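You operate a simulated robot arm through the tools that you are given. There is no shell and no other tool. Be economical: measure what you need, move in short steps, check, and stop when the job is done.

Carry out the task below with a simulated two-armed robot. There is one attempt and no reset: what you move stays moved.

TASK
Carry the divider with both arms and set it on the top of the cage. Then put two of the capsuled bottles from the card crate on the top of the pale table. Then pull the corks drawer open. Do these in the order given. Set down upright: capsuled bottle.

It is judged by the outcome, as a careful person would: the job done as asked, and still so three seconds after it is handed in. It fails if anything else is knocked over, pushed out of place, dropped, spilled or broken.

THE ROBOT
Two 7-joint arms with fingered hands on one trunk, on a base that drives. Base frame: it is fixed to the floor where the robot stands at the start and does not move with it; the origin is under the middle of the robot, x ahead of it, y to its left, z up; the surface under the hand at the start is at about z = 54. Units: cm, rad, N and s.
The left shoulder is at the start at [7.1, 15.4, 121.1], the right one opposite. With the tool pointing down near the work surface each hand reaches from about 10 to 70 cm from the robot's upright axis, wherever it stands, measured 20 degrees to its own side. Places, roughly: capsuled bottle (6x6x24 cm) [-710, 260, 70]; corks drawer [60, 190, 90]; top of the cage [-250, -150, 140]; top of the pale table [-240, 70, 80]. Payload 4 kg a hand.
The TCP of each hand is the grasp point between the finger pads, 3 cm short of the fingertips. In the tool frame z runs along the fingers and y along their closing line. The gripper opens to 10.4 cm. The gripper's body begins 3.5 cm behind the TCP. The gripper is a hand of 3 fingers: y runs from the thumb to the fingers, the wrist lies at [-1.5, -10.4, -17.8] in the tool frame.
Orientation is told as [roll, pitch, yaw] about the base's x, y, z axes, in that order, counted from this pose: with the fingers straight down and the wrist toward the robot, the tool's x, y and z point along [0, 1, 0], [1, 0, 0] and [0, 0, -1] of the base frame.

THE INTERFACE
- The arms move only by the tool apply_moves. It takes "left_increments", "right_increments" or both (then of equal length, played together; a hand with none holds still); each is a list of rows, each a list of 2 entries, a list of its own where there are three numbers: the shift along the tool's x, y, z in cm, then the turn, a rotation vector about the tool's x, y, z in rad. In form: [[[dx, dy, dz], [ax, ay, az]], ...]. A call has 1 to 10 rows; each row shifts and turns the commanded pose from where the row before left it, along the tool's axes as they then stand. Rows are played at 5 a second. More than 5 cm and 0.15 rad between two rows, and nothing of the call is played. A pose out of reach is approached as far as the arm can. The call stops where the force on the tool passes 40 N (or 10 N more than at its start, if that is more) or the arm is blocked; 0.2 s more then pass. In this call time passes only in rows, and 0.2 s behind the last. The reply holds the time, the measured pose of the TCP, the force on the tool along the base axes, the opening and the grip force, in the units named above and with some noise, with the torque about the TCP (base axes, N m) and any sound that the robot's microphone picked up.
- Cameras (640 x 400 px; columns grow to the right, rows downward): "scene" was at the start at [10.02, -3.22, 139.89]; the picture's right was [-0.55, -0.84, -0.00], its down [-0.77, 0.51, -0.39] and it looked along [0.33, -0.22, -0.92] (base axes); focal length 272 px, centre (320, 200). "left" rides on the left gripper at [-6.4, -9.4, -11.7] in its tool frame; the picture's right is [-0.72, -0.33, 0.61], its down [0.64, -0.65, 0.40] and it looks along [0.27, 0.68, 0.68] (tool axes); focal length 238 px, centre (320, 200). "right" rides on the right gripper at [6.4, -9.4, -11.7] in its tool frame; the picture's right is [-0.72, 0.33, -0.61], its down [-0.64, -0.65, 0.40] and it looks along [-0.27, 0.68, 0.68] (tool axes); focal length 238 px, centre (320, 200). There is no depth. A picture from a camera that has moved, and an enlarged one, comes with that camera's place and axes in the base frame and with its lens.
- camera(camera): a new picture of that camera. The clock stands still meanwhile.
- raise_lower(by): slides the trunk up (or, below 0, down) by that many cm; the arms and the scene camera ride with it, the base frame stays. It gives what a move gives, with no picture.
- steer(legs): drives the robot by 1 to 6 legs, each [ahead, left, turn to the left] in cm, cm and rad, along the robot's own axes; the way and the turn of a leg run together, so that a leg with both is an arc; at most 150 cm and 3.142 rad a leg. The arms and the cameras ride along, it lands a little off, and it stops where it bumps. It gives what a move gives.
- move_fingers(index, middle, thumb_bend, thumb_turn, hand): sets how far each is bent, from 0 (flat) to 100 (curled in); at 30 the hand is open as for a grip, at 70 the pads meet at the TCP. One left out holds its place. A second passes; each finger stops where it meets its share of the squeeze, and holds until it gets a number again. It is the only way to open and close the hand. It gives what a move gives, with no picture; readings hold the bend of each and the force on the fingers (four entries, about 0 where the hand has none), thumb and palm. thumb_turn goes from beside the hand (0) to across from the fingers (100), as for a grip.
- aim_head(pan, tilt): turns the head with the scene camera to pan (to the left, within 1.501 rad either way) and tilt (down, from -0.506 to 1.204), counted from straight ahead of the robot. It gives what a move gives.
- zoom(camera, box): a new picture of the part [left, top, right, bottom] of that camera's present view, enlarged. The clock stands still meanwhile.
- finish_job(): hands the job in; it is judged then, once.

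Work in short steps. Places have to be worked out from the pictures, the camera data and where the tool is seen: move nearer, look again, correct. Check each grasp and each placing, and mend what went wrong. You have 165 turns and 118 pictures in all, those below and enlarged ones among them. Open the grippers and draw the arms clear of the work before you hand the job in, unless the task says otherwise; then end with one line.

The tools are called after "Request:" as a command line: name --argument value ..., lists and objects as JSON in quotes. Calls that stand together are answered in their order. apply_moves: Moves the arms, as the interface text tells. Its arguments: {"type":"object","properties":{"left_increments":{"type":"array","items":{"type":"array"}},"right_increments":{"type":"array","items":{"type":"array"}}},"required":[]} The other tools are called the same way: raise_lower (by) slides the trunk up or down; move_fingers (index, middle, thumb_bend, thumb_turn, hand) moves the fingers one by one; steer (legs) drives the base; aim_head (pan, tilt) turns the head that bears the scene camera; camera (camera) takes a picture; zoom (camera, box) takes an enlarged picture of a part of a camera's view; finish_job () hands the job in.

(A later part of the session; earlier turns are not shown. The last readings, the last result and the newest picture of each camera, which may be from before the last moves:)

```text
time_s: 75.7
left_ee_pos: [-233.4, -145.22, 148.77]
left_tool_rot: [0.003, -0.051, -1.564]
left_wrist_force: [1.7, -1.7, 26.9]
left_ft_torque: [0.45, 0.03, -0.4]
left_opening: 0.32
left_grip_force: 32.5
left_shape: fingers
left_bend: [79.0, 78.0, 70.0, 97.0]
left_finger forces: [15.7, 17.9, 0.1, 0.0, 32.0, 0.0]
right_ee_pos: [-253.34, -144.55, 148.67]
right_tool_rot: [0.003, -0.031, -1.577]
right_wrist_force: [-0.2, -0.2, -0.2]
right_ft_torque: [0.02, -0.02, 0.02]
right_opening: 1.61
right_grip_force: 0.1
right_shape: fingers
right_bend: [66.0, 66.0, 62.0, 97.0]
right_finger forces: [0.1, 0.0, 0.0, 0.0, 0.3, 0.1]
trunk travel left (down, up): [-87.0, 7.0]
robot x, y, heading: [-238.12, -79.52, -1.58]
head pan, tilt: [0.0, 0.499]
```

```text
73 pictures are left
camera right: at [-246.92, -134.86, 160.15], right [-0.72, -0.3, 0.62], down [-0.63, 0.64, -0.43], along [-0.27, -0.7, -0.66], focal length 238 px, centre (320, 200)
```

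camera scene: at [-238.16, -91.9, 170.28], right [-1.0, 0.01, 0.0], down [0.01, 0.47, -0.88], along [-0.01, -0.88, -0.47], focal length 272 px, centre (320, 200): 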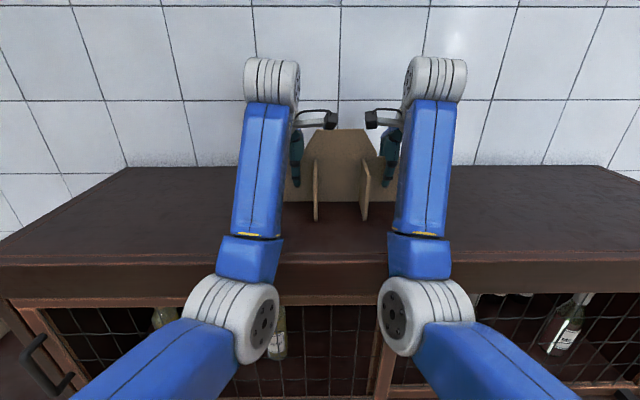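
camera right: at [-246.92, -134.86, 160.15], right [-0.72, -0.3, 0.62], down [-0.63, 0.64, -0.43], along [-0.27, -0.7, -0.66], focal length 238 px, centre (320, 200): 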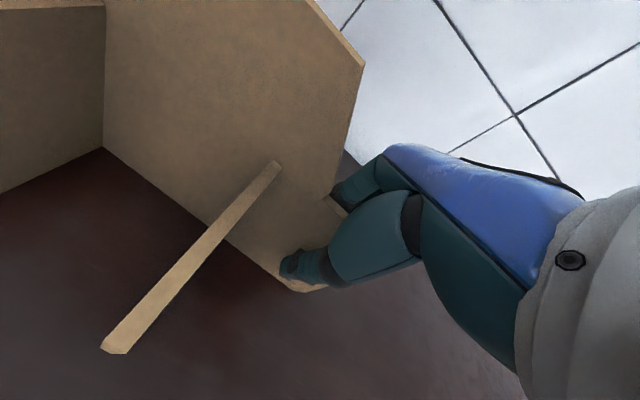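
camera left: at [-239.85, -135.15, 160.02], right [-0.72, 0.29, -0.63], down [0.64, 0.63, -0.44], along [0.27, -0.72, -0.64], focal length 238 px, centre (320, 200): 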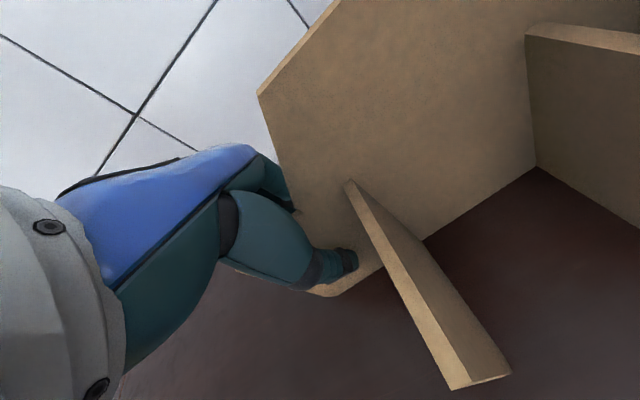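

The right side stays put. Now open the left, then both fully.

Request:
apply_moves --left_increments '[[[0, 0, -0.3], [0, 0, 0]]]'

Request:
move_fingers --hand "left" --index 66 --middle 66 --thumb_bend 62

Request:
move_fingers --hand "left" --index 42 --middle 42 --thumb_bend 38

Request:
move_fingers --hand "right" --index 42 --middle 42 --thumb_bend 38

Request:
camera --camera "left"

Request:
camera --camera "right"

```text
time_s: 76.1
left_ee_pos: [-233.42, -145.21, 148.76]
left_tool_rot: [0.003, -0.045, -1.566]
left_wrist_force: [0.1, -2.2, 16.5]
left_ft_torque: [0.36, 0.08, -0.35]
left_opening: 0.27
left_grip_force: 30.8
left_shape: fingers
left_bend: [79.0, 78.0, 70.0, 97.0]
left_finger forces: [15.8, 16.1, 0.0, 0.1, 29.5, 0.0]
right_ee_pos: [-253.43, -144.64, 148.59]
right_tool_rot: [0.002, -0.03, -1.577]
right_wrist_force: [-0.6, 0.8, -0.6]
right_ft_torque: [0.02, 0.02, 0.01]
right_opening: 1.62
right_grip_force: 0.2
right_shape: fingers
right_bend: [66.0, 66.0, 62.0, 97.0]
right_finger forces: [0.0, 0.1, 0.0, 0.0, 0.2, 0.0]
trunk travel left (down, up): [-87.0, 7.0]
robot x, y, heading: [-238.22, -80.01, -1.581]
head pan, tilt: [0.0, 0.499]
```

```text
time_s: 77.1
left_ee_pos: [-233.26, -145.25, 148.94]
left_tool_rot: [0.005, -0.049, -1.567]
left_wrist_force: [0.9, -0.4, 0.6]
left_ft_torque: [0.01, 0.01, 0.01]
left_opening: 1.57
left_grip_force: 0.1
left_shape: fingers
left_bend: [66.0, 66.0, 62.0, 97.0]
left_finger forces: [0.0, 0.0, 0.0, 0.1, 0.0, 0.1]
right_ee_pos: [-253.35, -144.66, 148.59]
right_tool_rot: [0.005, -0.029, -1.578]
right_wrist_force: [0.3, -0.5, -0.3]
right_ft_torque: [-0.02, -0.03, 0.0]
right_opening: 1.62
right_grip_force: 0.4
right_shape: fingers
right_bend: [66.0, 66.0, 62.0, 97.0]
right_finger forces: [0.0, 0.0, 0.1, 0.1, 0.1, 0.1]
trunk travel left (down, up): [-87.0, 7.0]
robot x, y, heading: [-237.79, -79.5, -1.582]
head pan, tilt: [0.0, 0.499]
```

```text
time_s: 78.1
left_ee_pos: [-233.32, -145.12, 148.83]
left_tool_rot: [0.004, -0.046, -1.565]
left_wrist_force: [0.5, -0.2, -0.4]
left_ft_torque: [-0.01, 0.01, -0.01]
left_opening: 7.73
left_grip_force: 0.1
left_shape: fingers
left_bend: [42.0, 42.0, 38.0, 97.0]
left_finger forces: [0.1, 0.0, 0.0, 0.0, 0.1, 0.0]
right_ee_pos: [-253.37, -144.45, 148.71]
right_tool_rot: [0.003, -0.03, -1.578]
right_wrist_force: [0.5, -0.6, -0.2]
right_ft_torque: [0.01, 0.0, -0.01]
right_opening: 1.6
right_grip_force: 0.2
right_shape: fingers
right_bend: [66.0, 66.0, 62.0, 97.0]
right_finger forces: [0.1, 0.1, 0.1, 0.1, 0.2, 0.1]
trunk travel left (down, up): [-87.0, 7.0]
robot x, y, heading: [-237.78, -79.66, -1.584]
head pan, tilt: [0.0, 0.499]
```

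```text
time_s: 79.1
left_ee_pos: [-233.37, -145.22, 148.88]
left_tool_rot: [0.004, -0.047, -1.567]
left_wrist_force: [-0.4, -0.4, -0.1]
left_ft_torque: [0.01, -0.01, 0.0]
left_opening: 7.72
left_grip_force: 0.2
left_shape: fingers
left_bend: [42.0, 42.0, 38.0, 97.0]
left_finger forces: [0.0, 0.0, 0.0, 0.1, 0.1, 0.0]
right_ee_pos: [-253.49, -144.57, 148.65]
right_tool_rot: [0.003, -0.03, -1.576]
right_wrist_force: [0.4, 0.1, 0.1]
right_ft_torque: [0.0, 0.0, -0.03]
right_opening: 7.74
right_grip_force: 0.1
right_shape: fingers
right_bend: [42.0, 42.0, 38.0, 97.0]
right_finger forces: [0.0, 0.0, 0.0, 0.1, 0.1, 0.0]
trunk travel left (down, up): [-87.0, 7.0]
robot x, y, heading: [-237.78, -79.77, -1.58]
head pan, tilt: [0.0, 0.499]
```

```text
72 pictures are left
camera left: at [-239.84, -135.24, 160.16], right [-0.72, 0.29, -0.63], down [0.64, 0.64, -0.43], along [0.28, -0.71, -0.64], focal length 238 px, centre (320, 200)
```

left: 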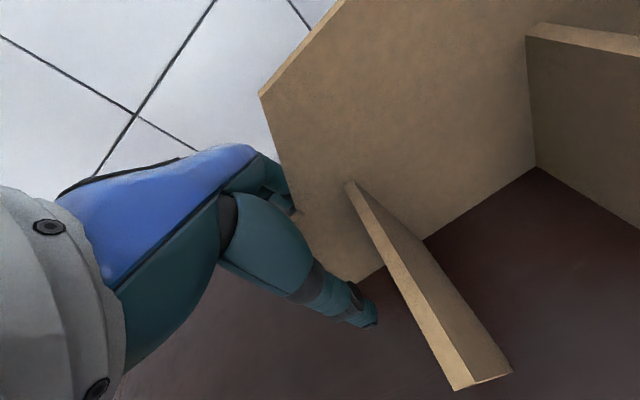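

```text
71 pictures are left
camera right: at [-246.92, -134.84, 160.16], right [-0.72, -0.3, 0.62], down [-0.63, 0.64, -0.43], along [-0.27, -0.7, -0.66], focal length 238 px, centre (320, 200)
```

right: 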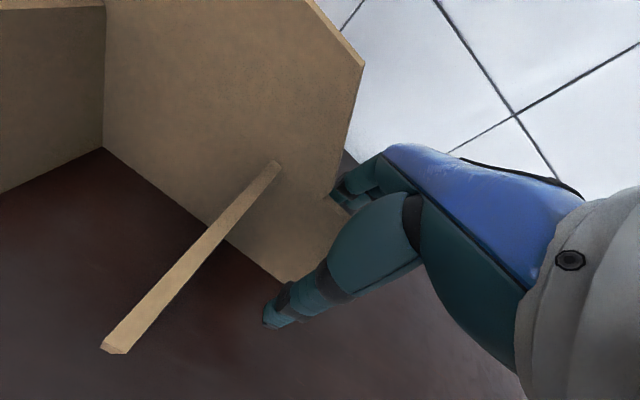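

Both hands free and the divider stands flat. Raise the trunk so the fingers clear the wings, then back away.

Request:
raise_lower --by 6.8

Request:
camera --camera "left"

Request:
camera --camera "right"

```text
time_s: 80.2
left_ee_pos: [-233.45, -147.34, 154.52]
left_tool_rot: [0.004, -0.031, -1.567]
left_wrist_force: [-1.0, -0.5, -0.5]
left_ft_torque: [-0.02, 0.01, 0.01]
left_opening: 7.76
left_grip_force: 0.1
left_shape: fingers
left_bend: [42.0, 42.0, 38.0, 97.0]
left_finger forces: [0.0, 0.0, 0.1, 0.0, 0.0, 0.0]
right_ee_pos: [-253.49, -146.83, 154.33]
right_tool_rot: [0.005, -0.015, -1.577]
right_wrist_force: [0.2, 0.8, 0.2]
right_ft_torque: [-0.02, 0.08, -0.03]
right_opening: 7.79
right_grip_force: 0.1
right_shape: fingers
right_bend: [42.0, 42.0, 38.0, 97.0]
right_finger forces: [0.0, 0.0, 0.0, 0.0, 0.0, 0.0]
trunk travel left (down, up): [-93.8, 0.2]
robot x, y, heading: [-237.73, -79.97, -1.583]
head pan, tilt: [0.0, 0.499]
```

```text
70 pictures are left
camera left: at [-239.94, -137.63, 166.06], right [-0.72, 0.3, -0.63], down [0.64, 0.64, -0.42], along [0.28, -0.7, -0.66], focal length 238 px, centre (320, 200)
```

left: 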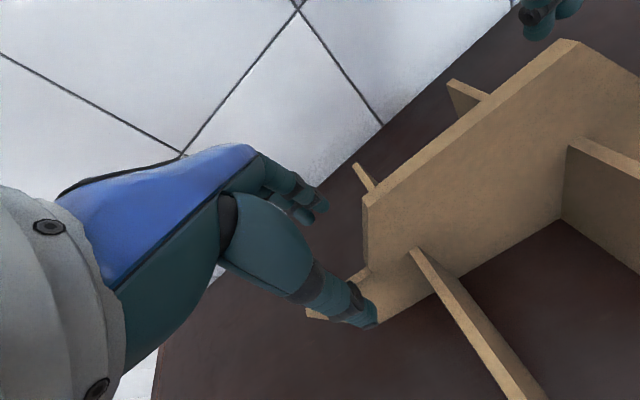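

```text
69 pictures are left
camera right: at [-247.01, -137.25, 166.02], right [-0.72, -0.31, 0.61], down [-0.63, 0.65, -0.42], along [-0.27, -0.69, -0.67], focal length 238 px, centre (320, 200)
```

right: 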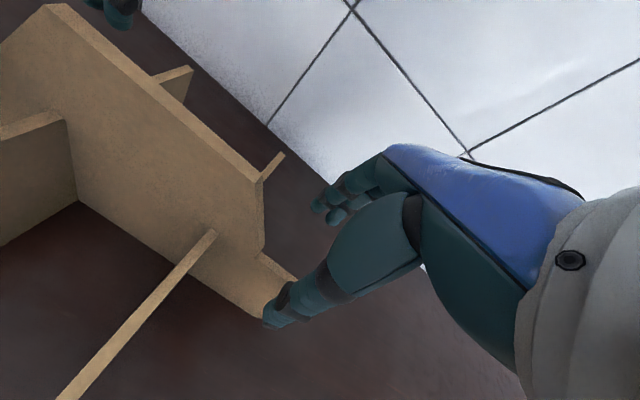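

Fingertips are ~2 cm above the wings; raise the arms 3 cm more for margin, then back away.

Request:
apply_moves --left_increments '[[[0, 0, -1.5], [0, 0, 0]], [[0, 0, -1.5], [0, 0, 0]]]' --right_increments '[[[0, 0, -1.5], [0, 0, 0]], [[0, 0, -1.5], [0, 0, 0]]]'

Request:
steer --legs '[[-45, 0, 0]]'

Request:
camera --camera "scene"

```text
time_s: 80.8
left_ee_pos: [-233.47, -146.88, 157.6]
left_tool_rot: [0.005, -0.033, -1.565]
left_wrist_force: [0.1, 0.6, -0.4]
left_ft_torque: [-0.02, 0.0, 0.01]
left_opening: 7.78
left_grip_force: 0.1
left_shape: fingers
left_bend: [42.0, 42.0, 38.0, 97.0]
left_finger forces: [0.0, 0.0, 0.1, 0.0, 0.0, 0.0]
right_ee_pos: [-253.26, -146.41, 157.48]
right_tool_rot: [0.003, -0.016, -1.577]
right_wrist_force: [-0.7, 0.2, 0.4]
right_ft_torque: [0.01, 0.01, -0.02]
right_opening: 7.78
right_grip_force: 0.1
right_shape: fingers
right_bend: [42.0, 42.0, 38.0, 97.0]
right_finger forces: [0.0, 0.1, 0.0, 0.1, 0.1, 0.1]
trunk travel left (down, up): [-93.8, 0.2]
robot x, y, heading: [-238.15, -79.79, -1.581]
head pan, tilt: [0.0, 0.499]
```

```text
time_s: 83.6
left_ee_pos: [-233.12, -101.73, 157.32]
left_tool_rot: [0.006, -0.029, -1.571]
left_wrist_force: [0.3, 0.3, 0.5]
left_ft_torque: [0.03, 0.03, 0.03]
left_opening: 7.75
left_grip_force: 0.1
left_shape: fingers
left_bend: [42.0, 42.0, 38.0, 97.0]
left_finger forces: [0.0, 0.0, 0.0, 0.0, 0.0, 0.0]
right_ee_pos: [-253.15, -101.15, 157.17]
right_tool_rot: [0.007, -0.01, -1.583]
right_wrist_force: [0.0, 0.8, -0.1]
right_ft_torque: [0.0, 0.01, 0.0]
right_opening: 7.76
right_grip_force: 0.0
right_shape: fingers
right_bend: [42.0, 42.0, 38.0, 97.0]
right_finger forces: [0.0, 0.1, 0.0, 0.0, 0.0, 0.0]
trunk travel left (down, up): [-93.8, 0.2]
robot x, y, heading: [-236.91, -33.34, -1.586]
head pan, tilt: [0.0, 0.499]
```

```text
68 pictures are left
camera scene: at [-237.65, -48.85, 176.03], right [-1.0, 0.02, 0.0], down [0.01, 0.48, -0.87], along [-0.02, -0.87, -0.48], focal length 272 px, centre (320, 200)
```

scene: 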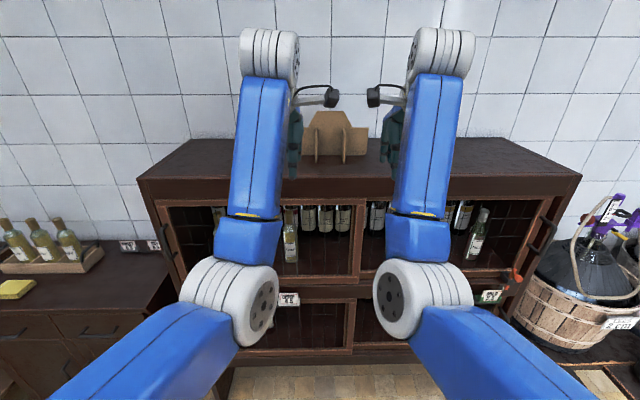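

Divider stands well on the cage. Now I turn towards -x to see the room and the card crate's direction.

Request:
steer --legs '[[0, 0, -1.2]]'

Request:
aim_head --pan -0.65 --tilt 0.3

Request:
camera --camera "scene"

```text
time_s: 87.0
left_ee_pos: [-299.34, -59.86, 157.69]
left_tool_rot: [0.003, -0.033, -2.806]
left_wrist_force: [-0.3, 0.1, 0.3]
left_ft_torque: [-0.01, -0.02, 0.01]
left_opening: 7.78
left_grip_force: 0.0
left_shape: fingers
left_bend: [42.0, 42.0, 38.0, 97.0]
left_finger forces: [0.0, 0.0, 0.0, 0.1, 0.0, 0.1]
right_ee_pos: [-305.25, -40.8, 157.66]
right_tool_rot: [0.003, -0.017, -2.82]
right_wrist_force: [0.3, -0.5, -0.5]
right_ft_torque: [0.01, 0.02, -0.02]
right_opening: 7.78
right_grip_force: 0.2
right_shape: fingers
right_bend: [42.0, 42.0, 38.0, 97.0]
right_finger forces: [0.0, 0.0, 0.0, 0.0, 0.0, 0.1]
trunk travel left (down, up): [-93.8, 0.2]
robot x, y, heading: [-237.46, -33.51, -2.825]
head pan, tilt: [0.0, 0.499]
```

```text
time_s: 88.1
left_ee_pos: [-298.98, -59.47, 157.85]
left_tool_rot: [0.004, -0.037, -2.807]
left_wrist_force: [0.7, 0.7, -0.7]
left_ft_torque: [-0.01, 0.0, 0.02]
left_opening: 7.77
left_grip_force: 0.0
left_shape: fingers
left_bend: [42.0, 42.0, 38.0, 97.0]
left_finger forces: [0.0, 0.0, 0.1, 0.0, 0.0, 0.0]
right_ee_pos: [-304.95, -40.62, 157.66]
right_tool_rot: [0.004, -0.02, -2.819]
right_wrist_force: [-0.4, -0.1, -0.2]
right_ft_torque: [-0.01, 0.01, 0.02]
right_opening: 7.79
right_grip_force: 0.1
right_shape: fingers
right_bend: [42.0, 42.0, 38.0, 97.0]
right_finger forces: [0.0, 0.0, 0.0, 0.0, 0.0, 0.0]
trunk travel left (down, up): [-93.8, 0.2]
robot x, y, heading: [-237.19, -33.72, -2.832]
head pan, tilt: [-0.649, 0.3]
```

```text
67 pictures are left
camera scene: at [-251.43, -32.21, 177.94], right [0.33, 0.95, 0.0], down [0.28, -0.1, -0.95], along [-0.9, 0.31, -0.3], focal length 272 px, centre (320, 200)
```

scene: 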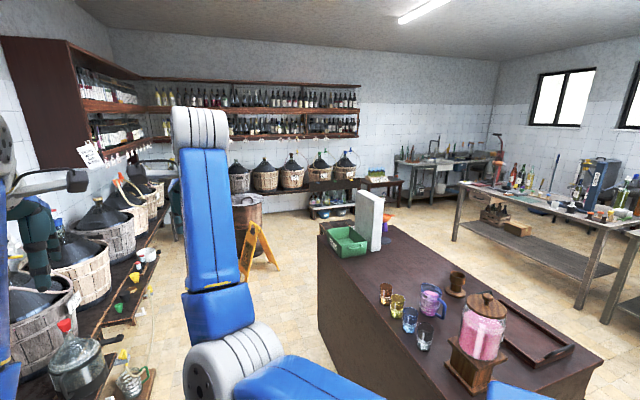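

I zoom on where the card crate should be (around column 384, row 172).

Request:
zoom --camera "scene" --box '[280, 120, 520, 270]'

Request:
aim_head --pan -1.5 --tilt 0.55

Request:
camera --camera "scene"

```text
2.67 times, centred on (400, 195) of scene
camera zoom: at [-251.43, -32.21, 177.94], right [0.33, 0.95, 0.0], down [0.28, -0.1, -0.95], along [-0.9, 0.31, -0.3], focal length 724 px, centre (107, 213)
```

zoom: 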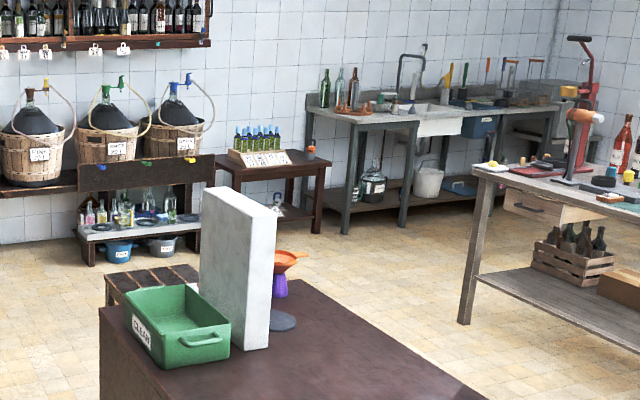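

```text
time_s: 89.2
left_ee_pos: [-298.98, -59.47, 157.97]
left_tool_rot: [0.006, -0.036, -2.807]
left_wrist_force: [0.2, -1.1, 0.0]
left_ft_torque: [0.04, 0.0, 0.0]
left_opening: 7.77
left_grip_force: 0.1
left_shape: fingers
left_bend: [42.0, 42.0, 38.0, 97.0]
left_finger forces: [0.0, 0.0, 0.0, 0.1, 0.0, 0.1]
right_ee_pos: [-305.02, -40.46, 157.79]
right_tool_rot: [0.003, -0.017, -2.819]
right_wrist_force: [-0.6, -0.7, 0.7]
right_ft_torque: [0.01, -0.02, 0.0]
right_opening: 7.77
right_grip_force: 0.1
right_shape: fingers
right_bend: [42.0, 42.0, 38.0, 97.0]
right_finger forces: [0.1, 0.1, 0.1, 0.0, 0.1, 0.0]
trunk travel left (down, up): [-93.8, 0.2]
robot x, y, heading: [-236.98, -33.98, -2.83]
head pan, tilt: [-1.499, 0.55]
```

```text
65 pictures are left
camera scene: at [-246.04, -26.92, 175.66], right [0.93, 0.38, 0.0], down [0.2, -0.48, -0.85], along [-0.32, 0.79, -0.52], focal length 272 px, centre (320, 200)
```

scene: 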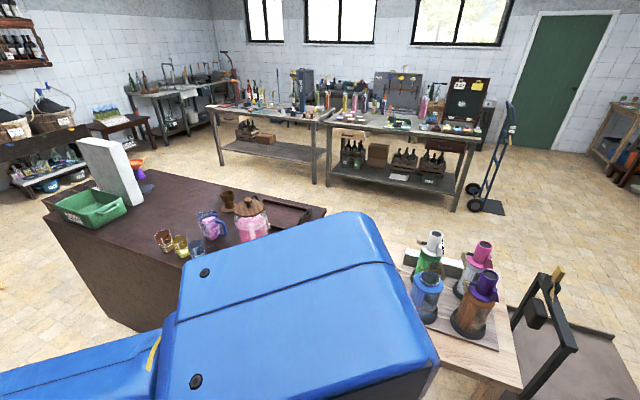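

The card crate with bottles stands on the small dark table at (-710,260); the pale table is beside me with four items on it. I'll go west in front of the dark island, pass its far end (x≈-447), then strafe north to the corridor. Arms stay high above everything.

Request:
steer --legs '[[0, 0, -0.31], [121, -10, 0], [115, -9, 0]]'

Request:
aim_head --pan -0.7 --tilt 0.55

Request:
camera --camera "scene"

```text
time_s: 102.0
left_ee_pos: [-543.43, -21.07, 157.98]
left_tool_rot: [0.004, -0.037, -3.114]
left_wrist_force: [0.0, -0.3, -0.3]
left_ft_torque: [0.01, -0.01, 0.0]
left_opening: 7.79
left_grip_force: 0.0
left_shape: fingers
left_bend: [42.0, 42.0, 38.0, 97.0]
left_finger forces: [0.0, 0.0, 0.0, 0.0, 0.1, 0.0]
right_ee_pos: [-543.43, -1.23, 157.88]
right_tool_rot: [0.004, -0.022, -3.125]
right_wrist_force: [0.8, 0.6, -0.4]
right_ft_torque: [0.02, -0.03, 0.0]
right_opening: 7.76
right_grip_force: 0.0
right_shape: fingers
right_bend: [42.0, 42.0, 38.0, 97.0]
right_finger forces: [0.1, 0.0, 0.0, 0.1, 0.1, 0.0]
trunk travel left (down, up): [-93.8, 0.2]
robot x, y, heading: [-476.76, -15.16, -3.13]
head pan, tilt: [-1.499, 0.55]
```

```text
time_s: 103.1
left_ee_pos: [-543.41, -21.19, 158.07]
left_tool_rot: [0.004, -0.038, -3.114]
left_wrist_force: [0.2, 1.3, -0.2]
left_ft_torque: [0.04, -0.01, 0.01]
left_opening: 7.79
left_grip_force: 0.1
left_shape: fingers
left_bend: [42.0, 42.0, 38.0, 97.0]
left_finger forces: [0.1, 0.0, 0.0, 0.0, 0.0, 0.0]
right_ee_pos: [-543.33, -1.23, 157.97]
right_tool_rot: [0.003, -0.02, -3.126]
right_wrist_force: [-0.1, 1.0, 0.3]
right_ft_torque: [-0.01, 0.0, 0.0]
right_opening: 7.79
right_grip_force: 0.1
right_shape: fingers
right_bend: [42.0, 42.0, 38.0, 97.0]
right_finger forces: [0.1, 0.0, 0.1, 0.0, 0.1, 0.1]
trunk travel left (down, up): [-93.8, 0.2]
robot x, y, heading: [-476.65, -15.22, -3.133]
head pan, tilt: [-0.7, 0.55]
```

```text
64 pictures are left
camera scene: at [-489.55, -9.24, 175.64], right [0.64, 0.77, 0.0], down [0.41, -0.33, -0.85], along [-0.66, 0.54, -0.52], focal length 272 px, centre (320, 200)
```

scene: 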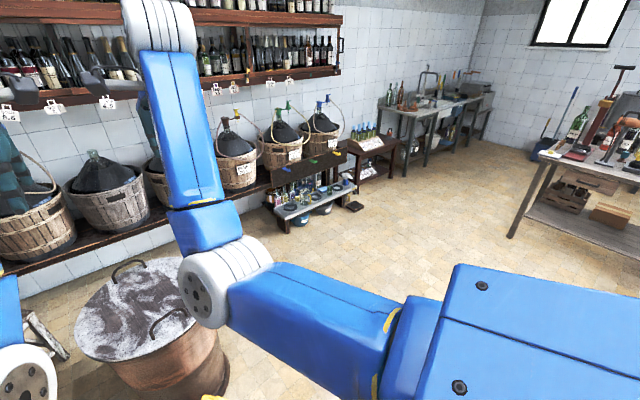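

Path north looks free. I nudge ahead 11 cm, then strafe right (north) along x≈-488.

Request:
steer --legs '[[11, 0, 0], [0, -100, 0], [0, -80, 0]]'

Request:
aim_head --pan -0.4 --tilt 0.45

Request:
camera --camera "scene"

```text
time_s: 106.8
left_ee_pos: [-554.41, 23.21, 158.59]
left_tool_rot: [-0.015, -0.049, 3.132]
left_wrist_force: [0.1, -1.0, 0.6]
left_ft_torque: [0.08, 0.0, 0.01]
left_opening: 7.78
left_grip_force: 0.1
left_shape: fingers
left_bend: [42.0, 42.0, 38.0, 97.0]
left_finger forces: [0.0, 0.0, 0.0, 0.0, 0.1, 0.0]
right_ee_pos: [-554.01, 43.04, 159.18]
right_tool_rot: [-0.018, -0.054, 3.117]
right_wrist_force: [-0.2, -0.3, 0.5]
right_ft_torque: [0.11, 0.01, -0.04]
right_opening: 7.77
right_grip_force: 0.0
right_shape: fingers
right_bend: [42.0, 42.0, 38.0, 98.0]
right_finger forces: [0.0, 0.1, 0.1, 0.0, 0.0, 0.1]
trunk travel left (down, up): [-93.8, 0.2]
robot x, y, heading: [-489.73, 29.98, 3.115]
head pan, tilt: [-0.7, 0.55]
stopped in leg 2: the robot was blocked; the commanded pose is now the measured one
```

```text
time_s: 107.7
left_ee_pos: [-554.74, 24.68, 158.58]
left_tool_rot: [-0.006, -0.047, 3.133]
left_wrist_force: [0.0, -0.4, 0.1]
left_ft_torque: [-0.01, -0.01, 0.0]
left_opening: 7.81
left_grip_force: 0.0
left_shape: fingers
left_bend: [42.0, 42.0, 38.0, 97.0]
left_finger forces: [0.0, 0.0, 0.0, 0.0, 0.1, 0.0]
right_ee_pos: [-554.36, 44.63, 158.87]
right_tool_rot: [-0.01, -0.051, 3.118]
right_wrist_force: [-0.4, 0.3, -0.2]
right_ft_torque: [0.02, 0.01, 0.01]
right_opening: 7.77
right_grip_force: 0.2
right_shape: fingers
right_bend: [42.0, 42.0, 38.0, 98.0]
right_finger forces: [0.1, 0.1, 0.0, 0.1, 0.1, 0.1]
trunk travel left (down, up): [-93.8, 0.2]
robot x, y, heading: [-490.14, 29.98, 3.112]
head pan, tilt: [-0.4, 0.45]
```

```text
63 pictures are left
camera scene: at [-503.05, 33.02, 176.59], right [0.41, 0.91, 0.01], down [0.4, -0.18, -0.9], along [-0.82, 0.38, -0.43], focal length 272 px, centre (320, 200)
```

scene: 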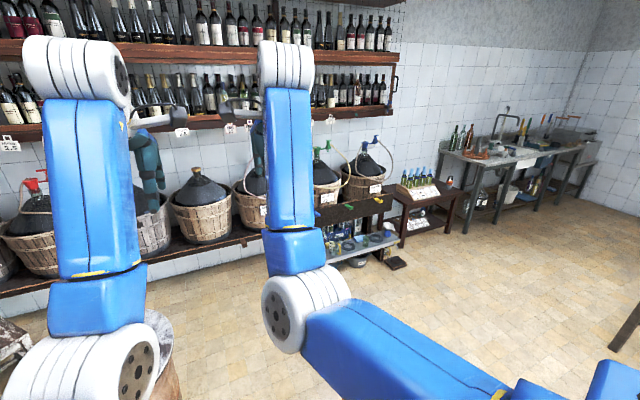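

Something blocked the base to the north; I look down on that side.

Request:
aim_head --pan -1.5 --tilt 0.95

Request:
camera --camera "scene"

```text
time_s: 109.0
left_ee_pos: [-555.19, 25.88, 158.45]
left_tool_rot: [0.001, -0.046, 3.129]
left_wrist_force: [0.3, -0.1, 0.7]
left_ft_torque: [0.02, 0.01, -0.02]
left_opening: 7.8
left_grip_force: 0.1
left_shape: fingers
left_bend: [42.0, 42.0, 38.0, 97.0]
left_finger forces: [0.0, 0.0, 0.1, 0.0, 0.0, 0.0]
right_ee_pos: [-554.72, 45.86, 158.6]
right_tool_rot: [-0.002, -0.043, 3.117]
right_wrist_force: [-0.7, 0.9, -0.6]
right_ft_torque: [-0.03, -0.02, 0.04]
right_opening: 7.79
right_grip_force: 0.1
right_shape: fingers
right_bend: [42.0, 42.0, 38.0, 98.0]
right_finger forces: [0.0, 0.0, 0.0, 0.1, 0.1, 0.0]
trunk travel left (down, up): [-93.8, 0.2]
robot x, y, heading: [-489.42, 29.85, 3.113]
head pan, tilt: [-1.499, 0.949]
```

```text
62 pictures are left
camera scene: at [-495.44, 37.53, 172.36], right [1.0, 0.04, 0.0], down [0.04, -0.81, -0.58], along [-0.02, 0.58, -0.81], focal length 272 px, centre (320, 200)
```

scene: 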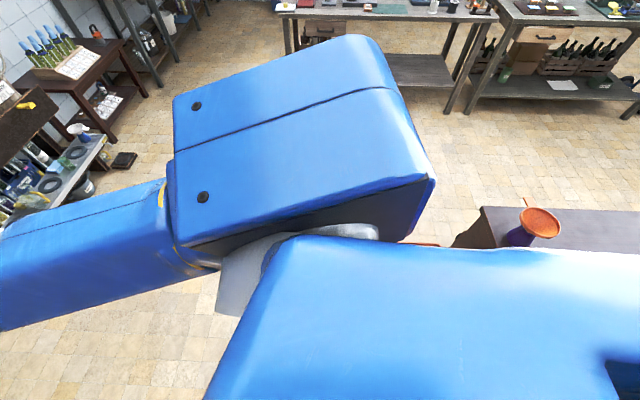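

The stool by the island's end is hidden by my shoulder. I draw back south a bit and turn to face north so the head can see it between the arms.

Request:
steer --legs '[[0, 12, 0], [0, 0, -1.54]]'

Request:
aim_head --pan 0 --tilt 0.95

Request:
camera --camera "scene"

```text
time_s: 114.0
left_ee_pos: [-493.42, 83.86, 158.45]
left_tool_rot: [0.0, -0.045, 1.554]
left_wrist_force: [0.2, -0.4, 0.5]
left_ft_torque: [-0.02, 0.02, 0.01]
left_opening: 7.81
left_grip_force: 0.0
left_shape: fingers
left_bend: [42.0, 42.0, 38.0, 97.0]
left_finger forces: [0.1, 0.0, 0.0, 0.1, 0.0, 0.0]
right_ee_pos: [-473.45, 83.46, 158.69]
right_tool_rot: [0.0, -0.048, 1.54]
right_wrist_force: [0.4, 0.7, -0.4]
right_ft_torque: [-0.04, 0.0, -0.01]
right_opening: 7.77
right_grip_force: 0.0
right_shape: fingers
right_bend: [42.0, 42.0, 38.0, 98.0]
right_finger forces: [0.1, 0.1, 0.1, 0.1, 0.0, 0.1]
trunk travel left (down, up): [-93.8, 0.2]
robot x, y, heading: [-489.58, 17.91, 1.537]
head pan, tilt: [-1.499, 0.949]
```

```text
time_s: 115.6
left_ee_pos: [-493.9, 83.4, 158.6]
left_tool_rot: [-0.002, -0.054, 1.554]
left_wrist_force: [-0.3, -0.1, 0.6]
left_ft_torque: [-0.02, -0.02, 0.01]
left_opening: 7.78
left_grip_force: 0.1
left_shape: fingers
left_bend: [42.0, 42.0, 38.0, 97.0]
left_finger forces: [0.1, 0.0, 0.0, 0.1, 0.1, 0.0]
right_ee_pos: [-474.09, 83.08, 159.06]
right_tool_rot: [-0.002, -0.062, 1.542]
right_wrist_force: [-0.3, -0.3, -0.4]
right_ft_torque: [0.01, 0.0, 0.0]
right_opening: 7.76
right_grip_force: 0.0
right_shape: fingers
right_bend: [42.0, 42.0, 38.0, 98.0]
right_finger forces: [0.1, 0.1, 0.0, 0.0, 0.0, 0.0]
trunk travel left (down, up): [-93.8, 0.2]
robot x, y, heading: [-489.56, 18.01, 1.538]
head pan, tilt: [0.0, 0.949]
```

```text
61 pictures are left
camera scene: at [-489.89, 31.17, 172.34], right [1.0, -0.03, 0.0], down [-0.02, -0.81, -0.58], along [0.02, 0.58, -0.82], focal length 272 px, centre (320, 200)
```

scene: 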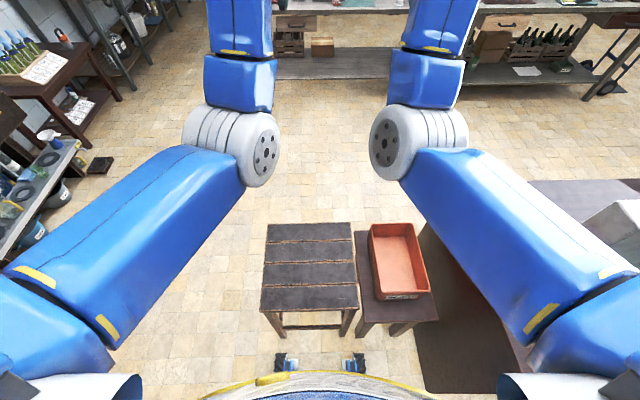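

The slatted stool stands at x -514…-471, y 62…105. I strafe left to x≈-545 to pass between it and the barrel, and look again.

Request:
steer --legs '[[5, 0, 0.03], [0, 55, 0]]'

Request:
aim_head --pan -0.3 --tilt 1.1

Request:
camera --camera "scene"

```text
time_s: 117.9
left_ee_pos: [-510.44, 88.13, 159.09]
left_tool_rot: [0.039, -0.069, 1.578]
left_wrist_force: [0.6, -0.6, 0.4]
left_ft_torque: [0.0, 0.07, 0.0]
left_opening: 7.79
left_grip_force: 0.0
left_shape: fingers
left_bend: [42.0, 42.0, 38.0, 97.0]
left_finger forces: [0.0, 0.0, 0.0, 0.1, 0.1, 0.0]
right_ee_pos: [-490.39, 89.08, 158.76]
right_tool_rot: [0.034, -0.095, 1.557]
right_wrist_force: [1.4, 0.5, -0.3]
right_ft_torque: [-0.02, 0.1, 0.0]
right_opening: 7.76
right_grip_force: 0.0
right_shape: fingers
right_bend: [42.0, 42.0, 38.0, 98.0]
right_finger forces: [0.1, 0.0, 0.0, 0.0, 0.0, 0.1]
trunk travel left (down, up): [-93.8, 0.2]
robot x, y, heading: [-510.76, 23.34, 1.569]
head pan, tilt: [0.0, 0.949]
stopped in leg 2: the robot was blocked; the commanded pose is now the measured one
```

```text
time_s: 118.7
left_ee_pos: [-514.9, 87.76, 159.0]
left_tool_rot: [0.013, -0.063, 1.583]
left_wrist_force: [0.6, -0.4, 0.7]
left_ft_torque: [-0.01, -0.01, -0.01]
left_opening: 7.78
left_grip_force: 0.0
left_shape: fingers
left_bend: [42.0, 42.0, 38.0, 97.0]
left_finger forces: [0.0, 0.0, 0.0, 0.0, 0.0, 0.0]
right_ee_pos: [-494.81, 88.63, 159.48]
right_tool_rot: [0.005, -0.098, 1.566]
right_wrist_force: [0.5, -0.7, 0.1]
right_ft_torque: [-0.02, 0.01, 0.01]
right_opening: 7.78
right_grip_force: 0.0
right_shape: fingers
right_bend: [42.0, 42.0, 38.0, 98.0]
right_finger forces: [0.0, 0.1, 0.1, 0.0, 0.0, 0.0]
trunk travel left (down, up): [-93.8, 0.2]
robot x, y, heading: [-510.98, 23.3, 1.573]
head pan, tilt: [-0.3, 1.1]
```

```text
60 pictures are left
camera scene: at [-510.77, 35.24, 171.32], right [0.96, -0.29, 0.01], down [-0.26, -0.85, -0.45], along [0.14, 0.43, -0.89], focal length 272 px, centre (320, 200)
```

scene: 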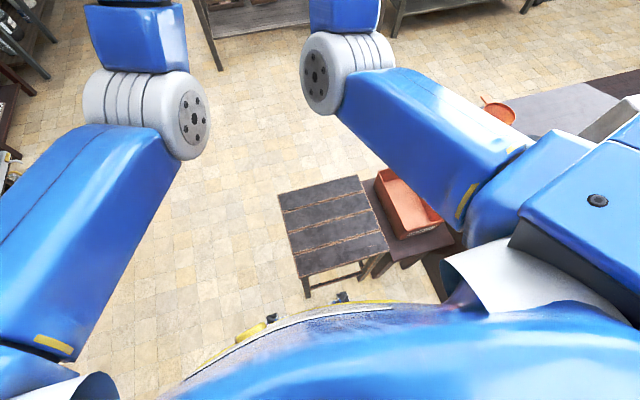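

Blocked on the left – probably by the yellow floor sign. I look that way.

Request:
steer --legs '[[0, -8, 0]]'

Request:
aim_head --pan 1.4 --tilt 0.9

Request:
camera --camera "scene"

```text
time_s: 119.8
left_ee_pos: [-507.24, 87.92, 159.34]
left_tool_rot: [0.011, -0.079, 1.586]
left_wrist_force: [-0.6, -0.9, -0.1]
left_ft_torque: [0.04, -0.03, 0.0]
left_opening: 7.78
left_grip_force: 0.0
left_shape: fingers
left_bend: [42.0, 42.0, 38.0, 97.0]
left_finger forces: [0.0, 0.0, 0.0, 0.0, 0.1, 0.0]
right_ee_pos: [-487.33, 88.33, 159.44]
right_tool_rot: [0.004, -0.093, 1.568]
right_wrist_force: [-0.7, 0.3, 0.2]
right_ft_torque: [0.0, 0.0, 0.0]
right_opening: 7.8
right_grip_force: 0.0
right_shape: fingers
right_bend: [42.0, 42.0, 38.0, 98.0]
right_finger forces: [0.0, 0.1, 0.0, 0.0, 0.0, 0.0]
trunk travel left (down, up): [-93.8, 0.2]
robot x, y, heading: [-502.75, 23.61, 1.569]
head pan, tilt: [-0.3, 1.1]
```

```text
time_s: 121.5
left_ee_pos: [-506.43, 87.65, 159.65]
left_tool_rot: [0.014, -0.089, 1.584]
left_wrist_force: [1.5, 0.1, 0.3]
left_ft_torque: [0.01, 0.01, -0.01]
left_opening: 7.8
left_grip_force: 0.1
left_shape: fingers
left_bend: [42.0, 42.0, 38.0, 97.0]
left_finger forces: [0.1, 0.0, 0.0, 0.0, 0.0, 0.1]
right_ee_pos: [-486.5, 88.11, 159.6]
right_tool_rot: [0.008, -0.107, 1.567]
right_wrist_force: [0.4, -0.3, -0.1]
right_ft_torque: [0.0, 0.04, -0.01]
right_opening: 7.77
right_grip_force: 0.1
right_shape: fingers
right_bend: [42.0, 42.0, 38.0, 98.0]
right_finger forces: [0.0, 0.0, 0.0, 0.1, 0.1, 0.1]
trunk travel left (down, up): [-93.8, 0.2]
robot x, y, heading: [-502.72, 23.55, 1.569]
head pan, tilt: [1.4, 0.901]
```

```text
59 pictures are left
camera scene: at [-509.16, 30.2, 172.78], right [0.17, 0.99, 0.0], down [0.77, -0.13, -0.63], along [-0.62, 0.1, -0.78], focal length 272 px, centre (320, 200)
```

scene: 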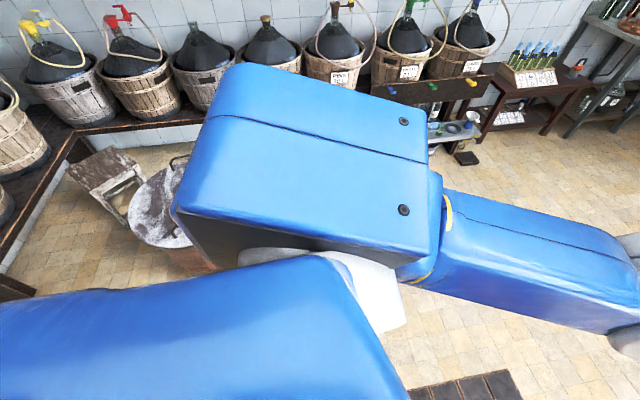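

The sign is hidden by my shoulder. I move back east a bit and turn to face west to see it.

Request:
steer --legs '[[0, -14, 0], [0, 0, 1.3]]'

Request:
aim_head --pan 0.3 --tilt 1.0

Request:
camera --camera "scene"

```text
time_s: 123.8
left_ee_pos: [-506.29, 85.63, 159.87]
left_tool_rot: [-0.01, -0.11, 1.749]
left_wrist_force: [-1.4, 0.4, -0.7]
left_ft_torque: [-0.02, -0.08, -0.06]
left_opening: 7.77
left_grip_force: 0.1
left_shape: fingers
left_bend: [42.0, 42.0, 38.0, 97.0]
left_finger forces: [0.0, 0.0, 0.1, 0.0, 0.1, 0.0]
right_ee_pos: [-486.67, 89.36, 160.25]
right_tool_rot: [-0.016, -0.128, 1.732]
right_wrist_force: [-0.6, 0.5, 0.3]
right_ft_torque: [-0.02, -0.06, 0.01]
right_opening: 7.78
right_grip_force: 0.1
right_shape: fingers
right_bend: [42.0, 42.0, 38.0, 98.0]
right_finger forces: [0.0, 0.1, 0.1, 0.0, 0.0, 0.0]
trunk travel left (down, up): [-93.8, 0.2]
robot x, y, heading: [-489.31, 23.33, 1.738]
head pan, tilt: [1.4, 0.901]
stopped in leg 2: the robot was blocked; the commanded pose is now the measured one
```

```text
time_s: 125.1
left_ee_pos: [-502.81, 85.58, 160.17]
left_tool_rot: [0.011, -0.108, 1.743]
left_wrist_force: [0.2, -0.6, -0.9]
left_ft_torque: [0.02, 0.02, -0.01]
left_opening: 7.79
left_grip_force: 0.1
left_shape: fingers
left_bend: [42.0, 42.0, 38.0, 97.0]
left_finger forces: [0.0, 0.0, 0.0, 0.0, 0.0, 0.1]
right_ee_pos: [-483.05, 89.59, 160.27]
right_tool_rot: [0.005, -0.132, 1.724]
right_wrist_force: [0.5, 0.4, 0.0]
right_ft_torque: [-0.01, 0.01, 0.04]
right_opening: 7.8
right_grip_force: 0.0
right_shape: fingers
right_bend: [42.0, 42.0, 38.0, 98.0]
right_finger forces: [0.1, 0.0, 0.1, 0.1, 0.0, 0.0]
trunk travel left (down, up): [-93.8, 0.2]
robot x, y, heading: [-489.21, 23.09, 1.732]
head pan, tilt: [0.3, 1.0]
```

```text
58 pictures are left
camera scene: at [-493.06, 34.98, 172.0], right [0.89, 0.45, 0.0], down [0.38, -0.75, -0.54], along [-0.24, 0.48, -0.84], focal length 272 px, centre (320, 200)
```

scene: 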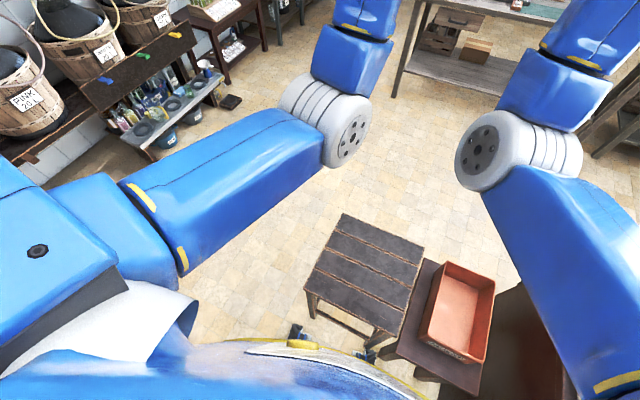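

Too tight between stool and sign here. I back off south-east, then turn west and look.

Request:
steer --legs '[[-30, -16, 0]]'

Request:
steer --legs '[[0, 0, 1.1]]'

Request:
aim_head --pan 0.15 --tilt 0.85

Request:
camera --camera "scene"

```text
time_s: 127.4
left_ee_pos: [-482.48, 58.6, 159.86]
left_tool_rot: [0.009, -0.106, 1.738]
left_wrist_force: [0.6, 0.9, -0.8]
left_ft_torque: [-0.04, -0.02, -0.05]
left_opening: 7.79
left_grip_force: 0.1
left_shape: fingers
left_bend: [42.0, 42.0, 38.0, 97.0]
left_finger forces: [0.0, 0.0, 0.1, 0.0, 0.1, 0.0]
right_ee_pos: [-462.81, 62.38, 159.98]
right_tool_rot: [0.003, -0.127, 1.72]
right_wrist_force: [0.1, 0.6, -0.6]
right_ft_torque: [0.0, 0.02, -0.01]
right_opening: 7.78
right_grip_force: 0.0
right_shape: fingers
right_bend: [42.0, 42.0, 38.0, 98.0]
right_finger forces: [0.0, 0.0, 0.0, 0.1, 0.1, 0.0]
trunk travel left (down, up): [-93.8, 0.2]
robot x, y, heading: [-468.36, -4.17, 1.728]
head pan, tilt: [0.3, 1.0]
```

```text
time_s: 130.5
left_ee_pos: [-530.45, 12.01, 160.37]
left_tool_rot: [0.006, -0.127, 2.817]
left_wrist_force: [0.2, 0.0, 0.3]
left_ft_torque: [-0.02, -0.02, 0.02]
left_opening: 7.8
left_grip_force: 0.0
left_shape: fingers
left_bend: [42.0, 42.0, 38.0, 97.0]
left_finger forces: [0.1, 0.0, 0.0, 0.0, 0.1, 0.0]
right_ee_pos: [-524.21, 31.21, 160.6]
right_tool_rot: [-0.002, -0.142, 2.798]
right_wrist_force: [-0.4, 0.3, 0.3]
right_ft_torque: [0.0, 0.02, -0.01]
right_opening: 7.76
right_grip_force: 0.1
right_shape: fingers
right_bend: [42.0, 42.0, 38.0, 98.0]
right_finger forces: [0.1, 0.1, 0.0, 0.1, 0.0, 0.1]
trunk travel left (down, up): [-93.8, 0.2]
robot x, y, heading: [-468.69, -4.83, 2.808]
head pan, tilt: [0.3, 1.0]
```

```text
time_s: 131.2
left_ee_pos: [-530.13, 12.24, 160.61]
left_tool_rot: [0.005, -0.137, 2.817]
left_wrist_force: [-1.1, -0.3, -0.5]
left_ft_torque: [-0.03, 0.04, 0.0]
left_opening: 7.8
left_grip_force: 0.2
left_shape: fingers
left_bend: [42.0, 42.0, 38.0, 97.0]
left_finger forces: [0.0, 0.0, 0.0, 0.1, 0.0, 0.0]
right_ee_pos: [-524.08, 31.41, 160.74]
right_tool_rot: [-0.002, -0.154, 2.799]
right_wrist_force: [-0.7, 0.0, -0.8]
right_ft_torque: [-0.02, -0.01, 0.0]
right_opening: 7.78
right_grip_force: 0.1
right_shape: fingers
right_bend: [42.0, 42.0, 38.0, 98.0]
right_finger forces: [0.0, 0.0, 0.1, 0.0, 0.0, 0.0]
trunk travel left (down, up): [-93.8, 0.2]
robot x, y, heading: [-468.53, -4.66, 2.81]
head pan, tilt: [0.15, 0.85]
```

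```text
57 pictures are left
camera scene: at [-481.54, -1.1, 173.09], right [0.18, 0.98, 0.0], down [0.74, -0.14, -0.66], along [-0.65, 0.12, -0.75], focal length 272 px, centre (320, 200)
```

scene: 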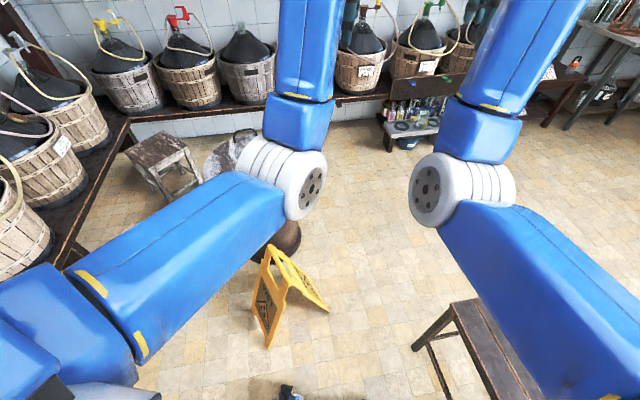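

The sign and stool stand where they were; the gap is too narrow. I take the wide eastern route instead: back along the known path to x≈-62.

Request:
steer --legs '[[0, 0, 0.33], [-140, 13, 0], [-140, 0, 0], [-125, 0, 0]]'

Request:
aim_head --pan -1.4 --tilt 0.35

Request:
camera --camera "scene"

```text
time_s: 151.9
left_ee_pos: [-124.31, -28.46, 160.69]
left_tool_rot: [0.006, -0.135, 3.109]
left_wrist_force: [0.6, -0.4, -0.3]
left_ft_torque: [0.0, 0.0, -0.01]
left_opening: 7.8
left_grip_force: 0.0
left_shape: fingers
left_bend: [42.0, 42.0, 38.0, 97.0]
left_finger forces: [0.0, 0.1, 0.0, 0.1, 0.0, 0.1]
right_ee_pos: [-124.1, -8.49, 160.73]
right_tool_rot: [-0.002, -0.153, 3.091]
right_wrist_force: [-0.5, 0.8, 0.4]
right_ft_torque: [-0.01, -0.02, 0.01]
right_opening: 7.78
right_grip_force: 0.1
right_shape: fingers
right_bend: [42.0, 42.0, 38.0, 98.0]
right_finger forces: [0.1, 0.0, 0.0, 0.0, 0.1, 0.1]
trunk travel left (down, up): [-93.8, 0.2]
robot x, y, heading: [-60.21, -26.76, 3.104]
head pan, tilt: [0.15, 0.85]
```

```text
time_s: 153.5
left_ee_pos: [-123.99, -28.46, 160.88]
left_tool_rot: [0.004, -0.148, 3.111]
left_wrist_force: [0.6, -0.1, 0.4]
left_ft_torque: [0.01, 0.0, -0.02]
left_opening: 7.81
left_grip_force: 0.0
left_shape: fingers
left_bend: [42.0, 42.0, 38.0, 97.0]
left_finger forces: [0.0, 0.1, 0.0, 0.0, 0.0, 0.1]
right_ee_pos: [-123.8, -8.46, 161.07]
right_tool_rot: [-0.005, -0.166, 3.092]
right_wrist_force: [-0.6, -0.7, -0.1]
right_ft_torque: [-0.01, 0.0, -0.03]
right_opening: 7.76
right_grip_force: 0.0
right_shape: fingers
right_bend: [42.0, 42.0, 38.0, 98.0]
right_finger forces: [0.0, 0.0, 0.0, 0.0, 0.0, 0.0]
trunk travel left (down, up): [-93.8, 0.2]
robot x, y, heading: [-60.71, -26.51, 3.108]
head pan, tilt: [-1.4, 0.351]
```

```text
56 pictures are left
camera scene: at [-67.25, -17.11, 177.48], right [0.99, 0.13, 0.0], down [0.05, -0.34, -0.94], along [-0.12, 0.93, -0.34], focal length 272 px, centre (320, 200)
```

scene: 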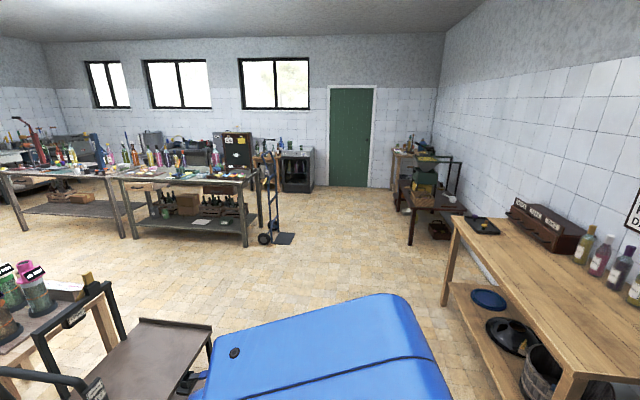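

The corridor north of the cart and island is open (furniture y<100 and y>275). Strafe north to y≈187, then drive west.

Request:
steer --legs '[[0, -110, 0.03], [0, -104, 0], [140, 0, 0], [140, 0, 0], [140, 0, 0]]'

Request:
aim_head --pan 0 --tilt 0.5

Request:
camera --camera "scene"

```text
time_s: 183.9
left_ee_pos: [-535.0, 196.9, 160.96]
left_tool_rot: [0.003, -0.151, 3.131]
left_wrist_force: [0.9, 0.2, -0.3]
left_ft_torque: [0.0, -0.02, -0.02]
left_opening: 7.81
left_grip_force: 0.1
left_shape: fingers
left_bend: [42.0, 42.0, 38.0, 97.0]
left_finger forces: [0.1, 0.0, 0.0, 0.0, 0.0, 0.1]
right_ee_pos: [-535.19, 217.01, 161.05]
right_tool_rot: [-0.003, -0.165, 3.113]
right_wrist_force: [-0.6, 0.1, 0.4]
right_ft_torque: [-0.03, 0.03, 0.03]
right_opening: 7.77
right_grip_force: 0.1
right_shape: fingers
right_bend: [42.0, 42.0, 38.0, 98.0]
right_finger forces: [0.1, 0.0, 0.0, 0.1, 0.0, 0.1]
trunk travel left (down, up): [-93.8, 0.2]
robot x, y, heading: [-471.86, 200.29, 3.127]
head pan, tilt: [-1.4, 0.351]
```

```text
time_s: 185.4
left_ee_pos: [-535.02, 196.96, 161.17]
left_tool_rot: [0.002, -0.161, 3.131]
left_wrist_force: [-0.1, -0.4, -0.5]
left_ft_torque: [0.02, -0.04, -0.06]
left_opening: 7.82
left_grip_force: 0.1
left_shape: fingers
left_bend: [42.0, 42.0, 38.0, 97.0]
left_finger forces: [0.0, 0.0, 0.0, 0.0, 0.0, 0.1]
right_ee_pos: [-535.24, 216.95, 161.34]
right_tool_rot: [-0.005, -0.177, 3.11]
right_wrist_force: [-0.3, -0.5, -0.3]
right_ft_torque: [0.01, 0.02, 0.0]
right_opening: 7.77
right_grip_force: 0.0
right_shape: fingers
right_bend: [42.0, 42.0, 38.0, 98.0]
right_finger forces: [0.1, 0.0, 0.0, 0.0, 0.0, 0.1]
trunk travel left (down, up): [-93.8, 0.2]
robot x, y, heading: [-471.94, 200.46, 3.131]
head pan, tilt: [0.0, 0.499]
```

```text
55 pictures are left
camera scene: at [-486.32, 200.45, 176.1], right [0.02, 1.0, 0.0], down [0.48, -0.01, -0.88], along [-0.88, 0.01, -0.48], focal length 272 px, centre (320, 200)
```

scene: 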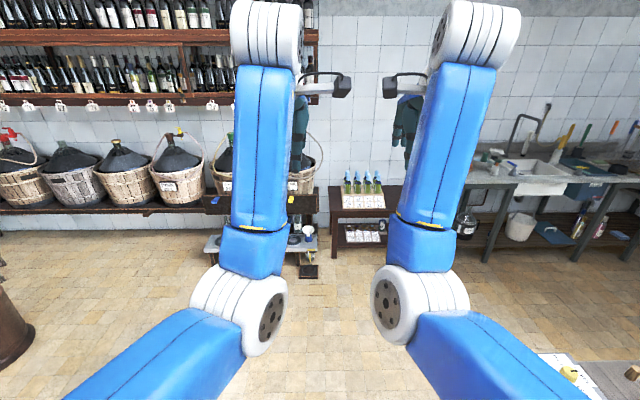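

The card crate is at about (-700,245) on the small table. Lower the trunk to working height and approach to x≈-585, y≈245, then look closely.

Request:
raise_lower --by -31

Request:
steer --legs '[[105, -45, 0.01]]'

Request:
camera --camera "scene"

```text
time_s: 188.5
left_ee_pos: [-535.04, 196.77, 130.21]
left_tool_rot: [0.005, -0.159, 3.131]
left_wrist_force: [0.3, -0.6, 0.5]
left_ft_torque: [0.01, 0.01, 0.0]
left_opening: 7.79
left_grip_force: 0.1
left_shape: fingers
left_bend: [42.0, 42.0, 38.0, 97.0]
left_finger forces: [0.0, 0.0, 0.1, 0.0, 0.0, 0.0]
right_ee_pos: [-535.07, 217.0, 130.23]
right_tool_rot: [-0.005, -0.177, 3.112]
right_wrist_force: [0.1, 0.0, 0.2]
right_ft_torque: [-0.01, -0.01, 0.01]
right_opening: 7.76
right_grip_force: 0.1
right_shape: fingers
right_bend: [42.0, 42.0, 38.0, 98.0]
right_finger forces: [0.1, 0.1, 0.0, 0.0, 0.1, 0.0]
trunk travel left (down, up): [-62.8, 31.2]
robot x, y, heading: [-471.77, 200.04, 3.126]
head pan, tilt: [0.0, 0.499]
```

```text
time_s: 194.4
left_ee_pos: [-640.66, 242.76, 130.27]
left_tool_rot: [0.005, -0.16, 3.139]
left_wrist_force: [0.4, 0.3, 0.2]
left_ft_torque: [-0.01, -0.02, -0.04]
left_opening: 7.81
left_grip_force: 0.1
left_shape: fingers
left_bend: [42.0, 42.0, 38.0, 97.0]
left_finger forces: [0.0, 0.0, 0.0, 0.1, 0.1, 0.1]
right_ee_pos: [-641.02, 262.79, 130.36]
right_tool_rot: [-0.003, -0.175, 3.12]
right_wrist_force: [0.1, 0.4, -0.3]
right_ft_torque: [0.01, 0.0, -0.01]
right_opening: 7.8
right_grip_force: 0.1
right_shape: fingers
right_bend: [42.0, 42.0, 38.0, 98.0]
right_finger forces: [0.1, 0.0, 0.0, 0.0, 0.0, 0.0]
trunk travel left (down, up): [-62.8, 31.2]
robot x, y, heading: [-577.52, 246.63, 3.133]
head pan, tilt: [0.0, 0.499]
```

```text
54 pictures are left
camera scene: at [-591.94, 246.71, 145.11], right [0.01, 1.0, 0.0], down [0.48, 0.0, -0.88], along [-0.88, 0.01, -0.48], focal length 272 px, centre (320, 200)
```

scene: 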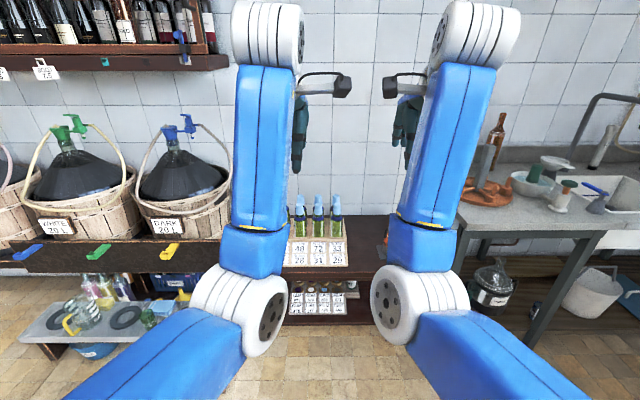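

Request:
zoom --camera "scene" --box '[260, 170, 410, 340]'

```text
2.35 times, centred on (335, 255) of scene
camera zoom: at [-591.94, 246.71, 145.11], right [0.01, 1.0, 0.0], down [0.48, 0.0, -0.88], along [-0.88, 0.01, -0.48], focal length 639 px, centre (285, 71)
```

zoom: 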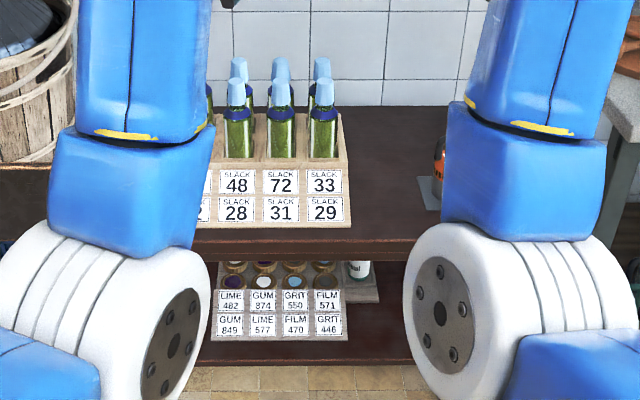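

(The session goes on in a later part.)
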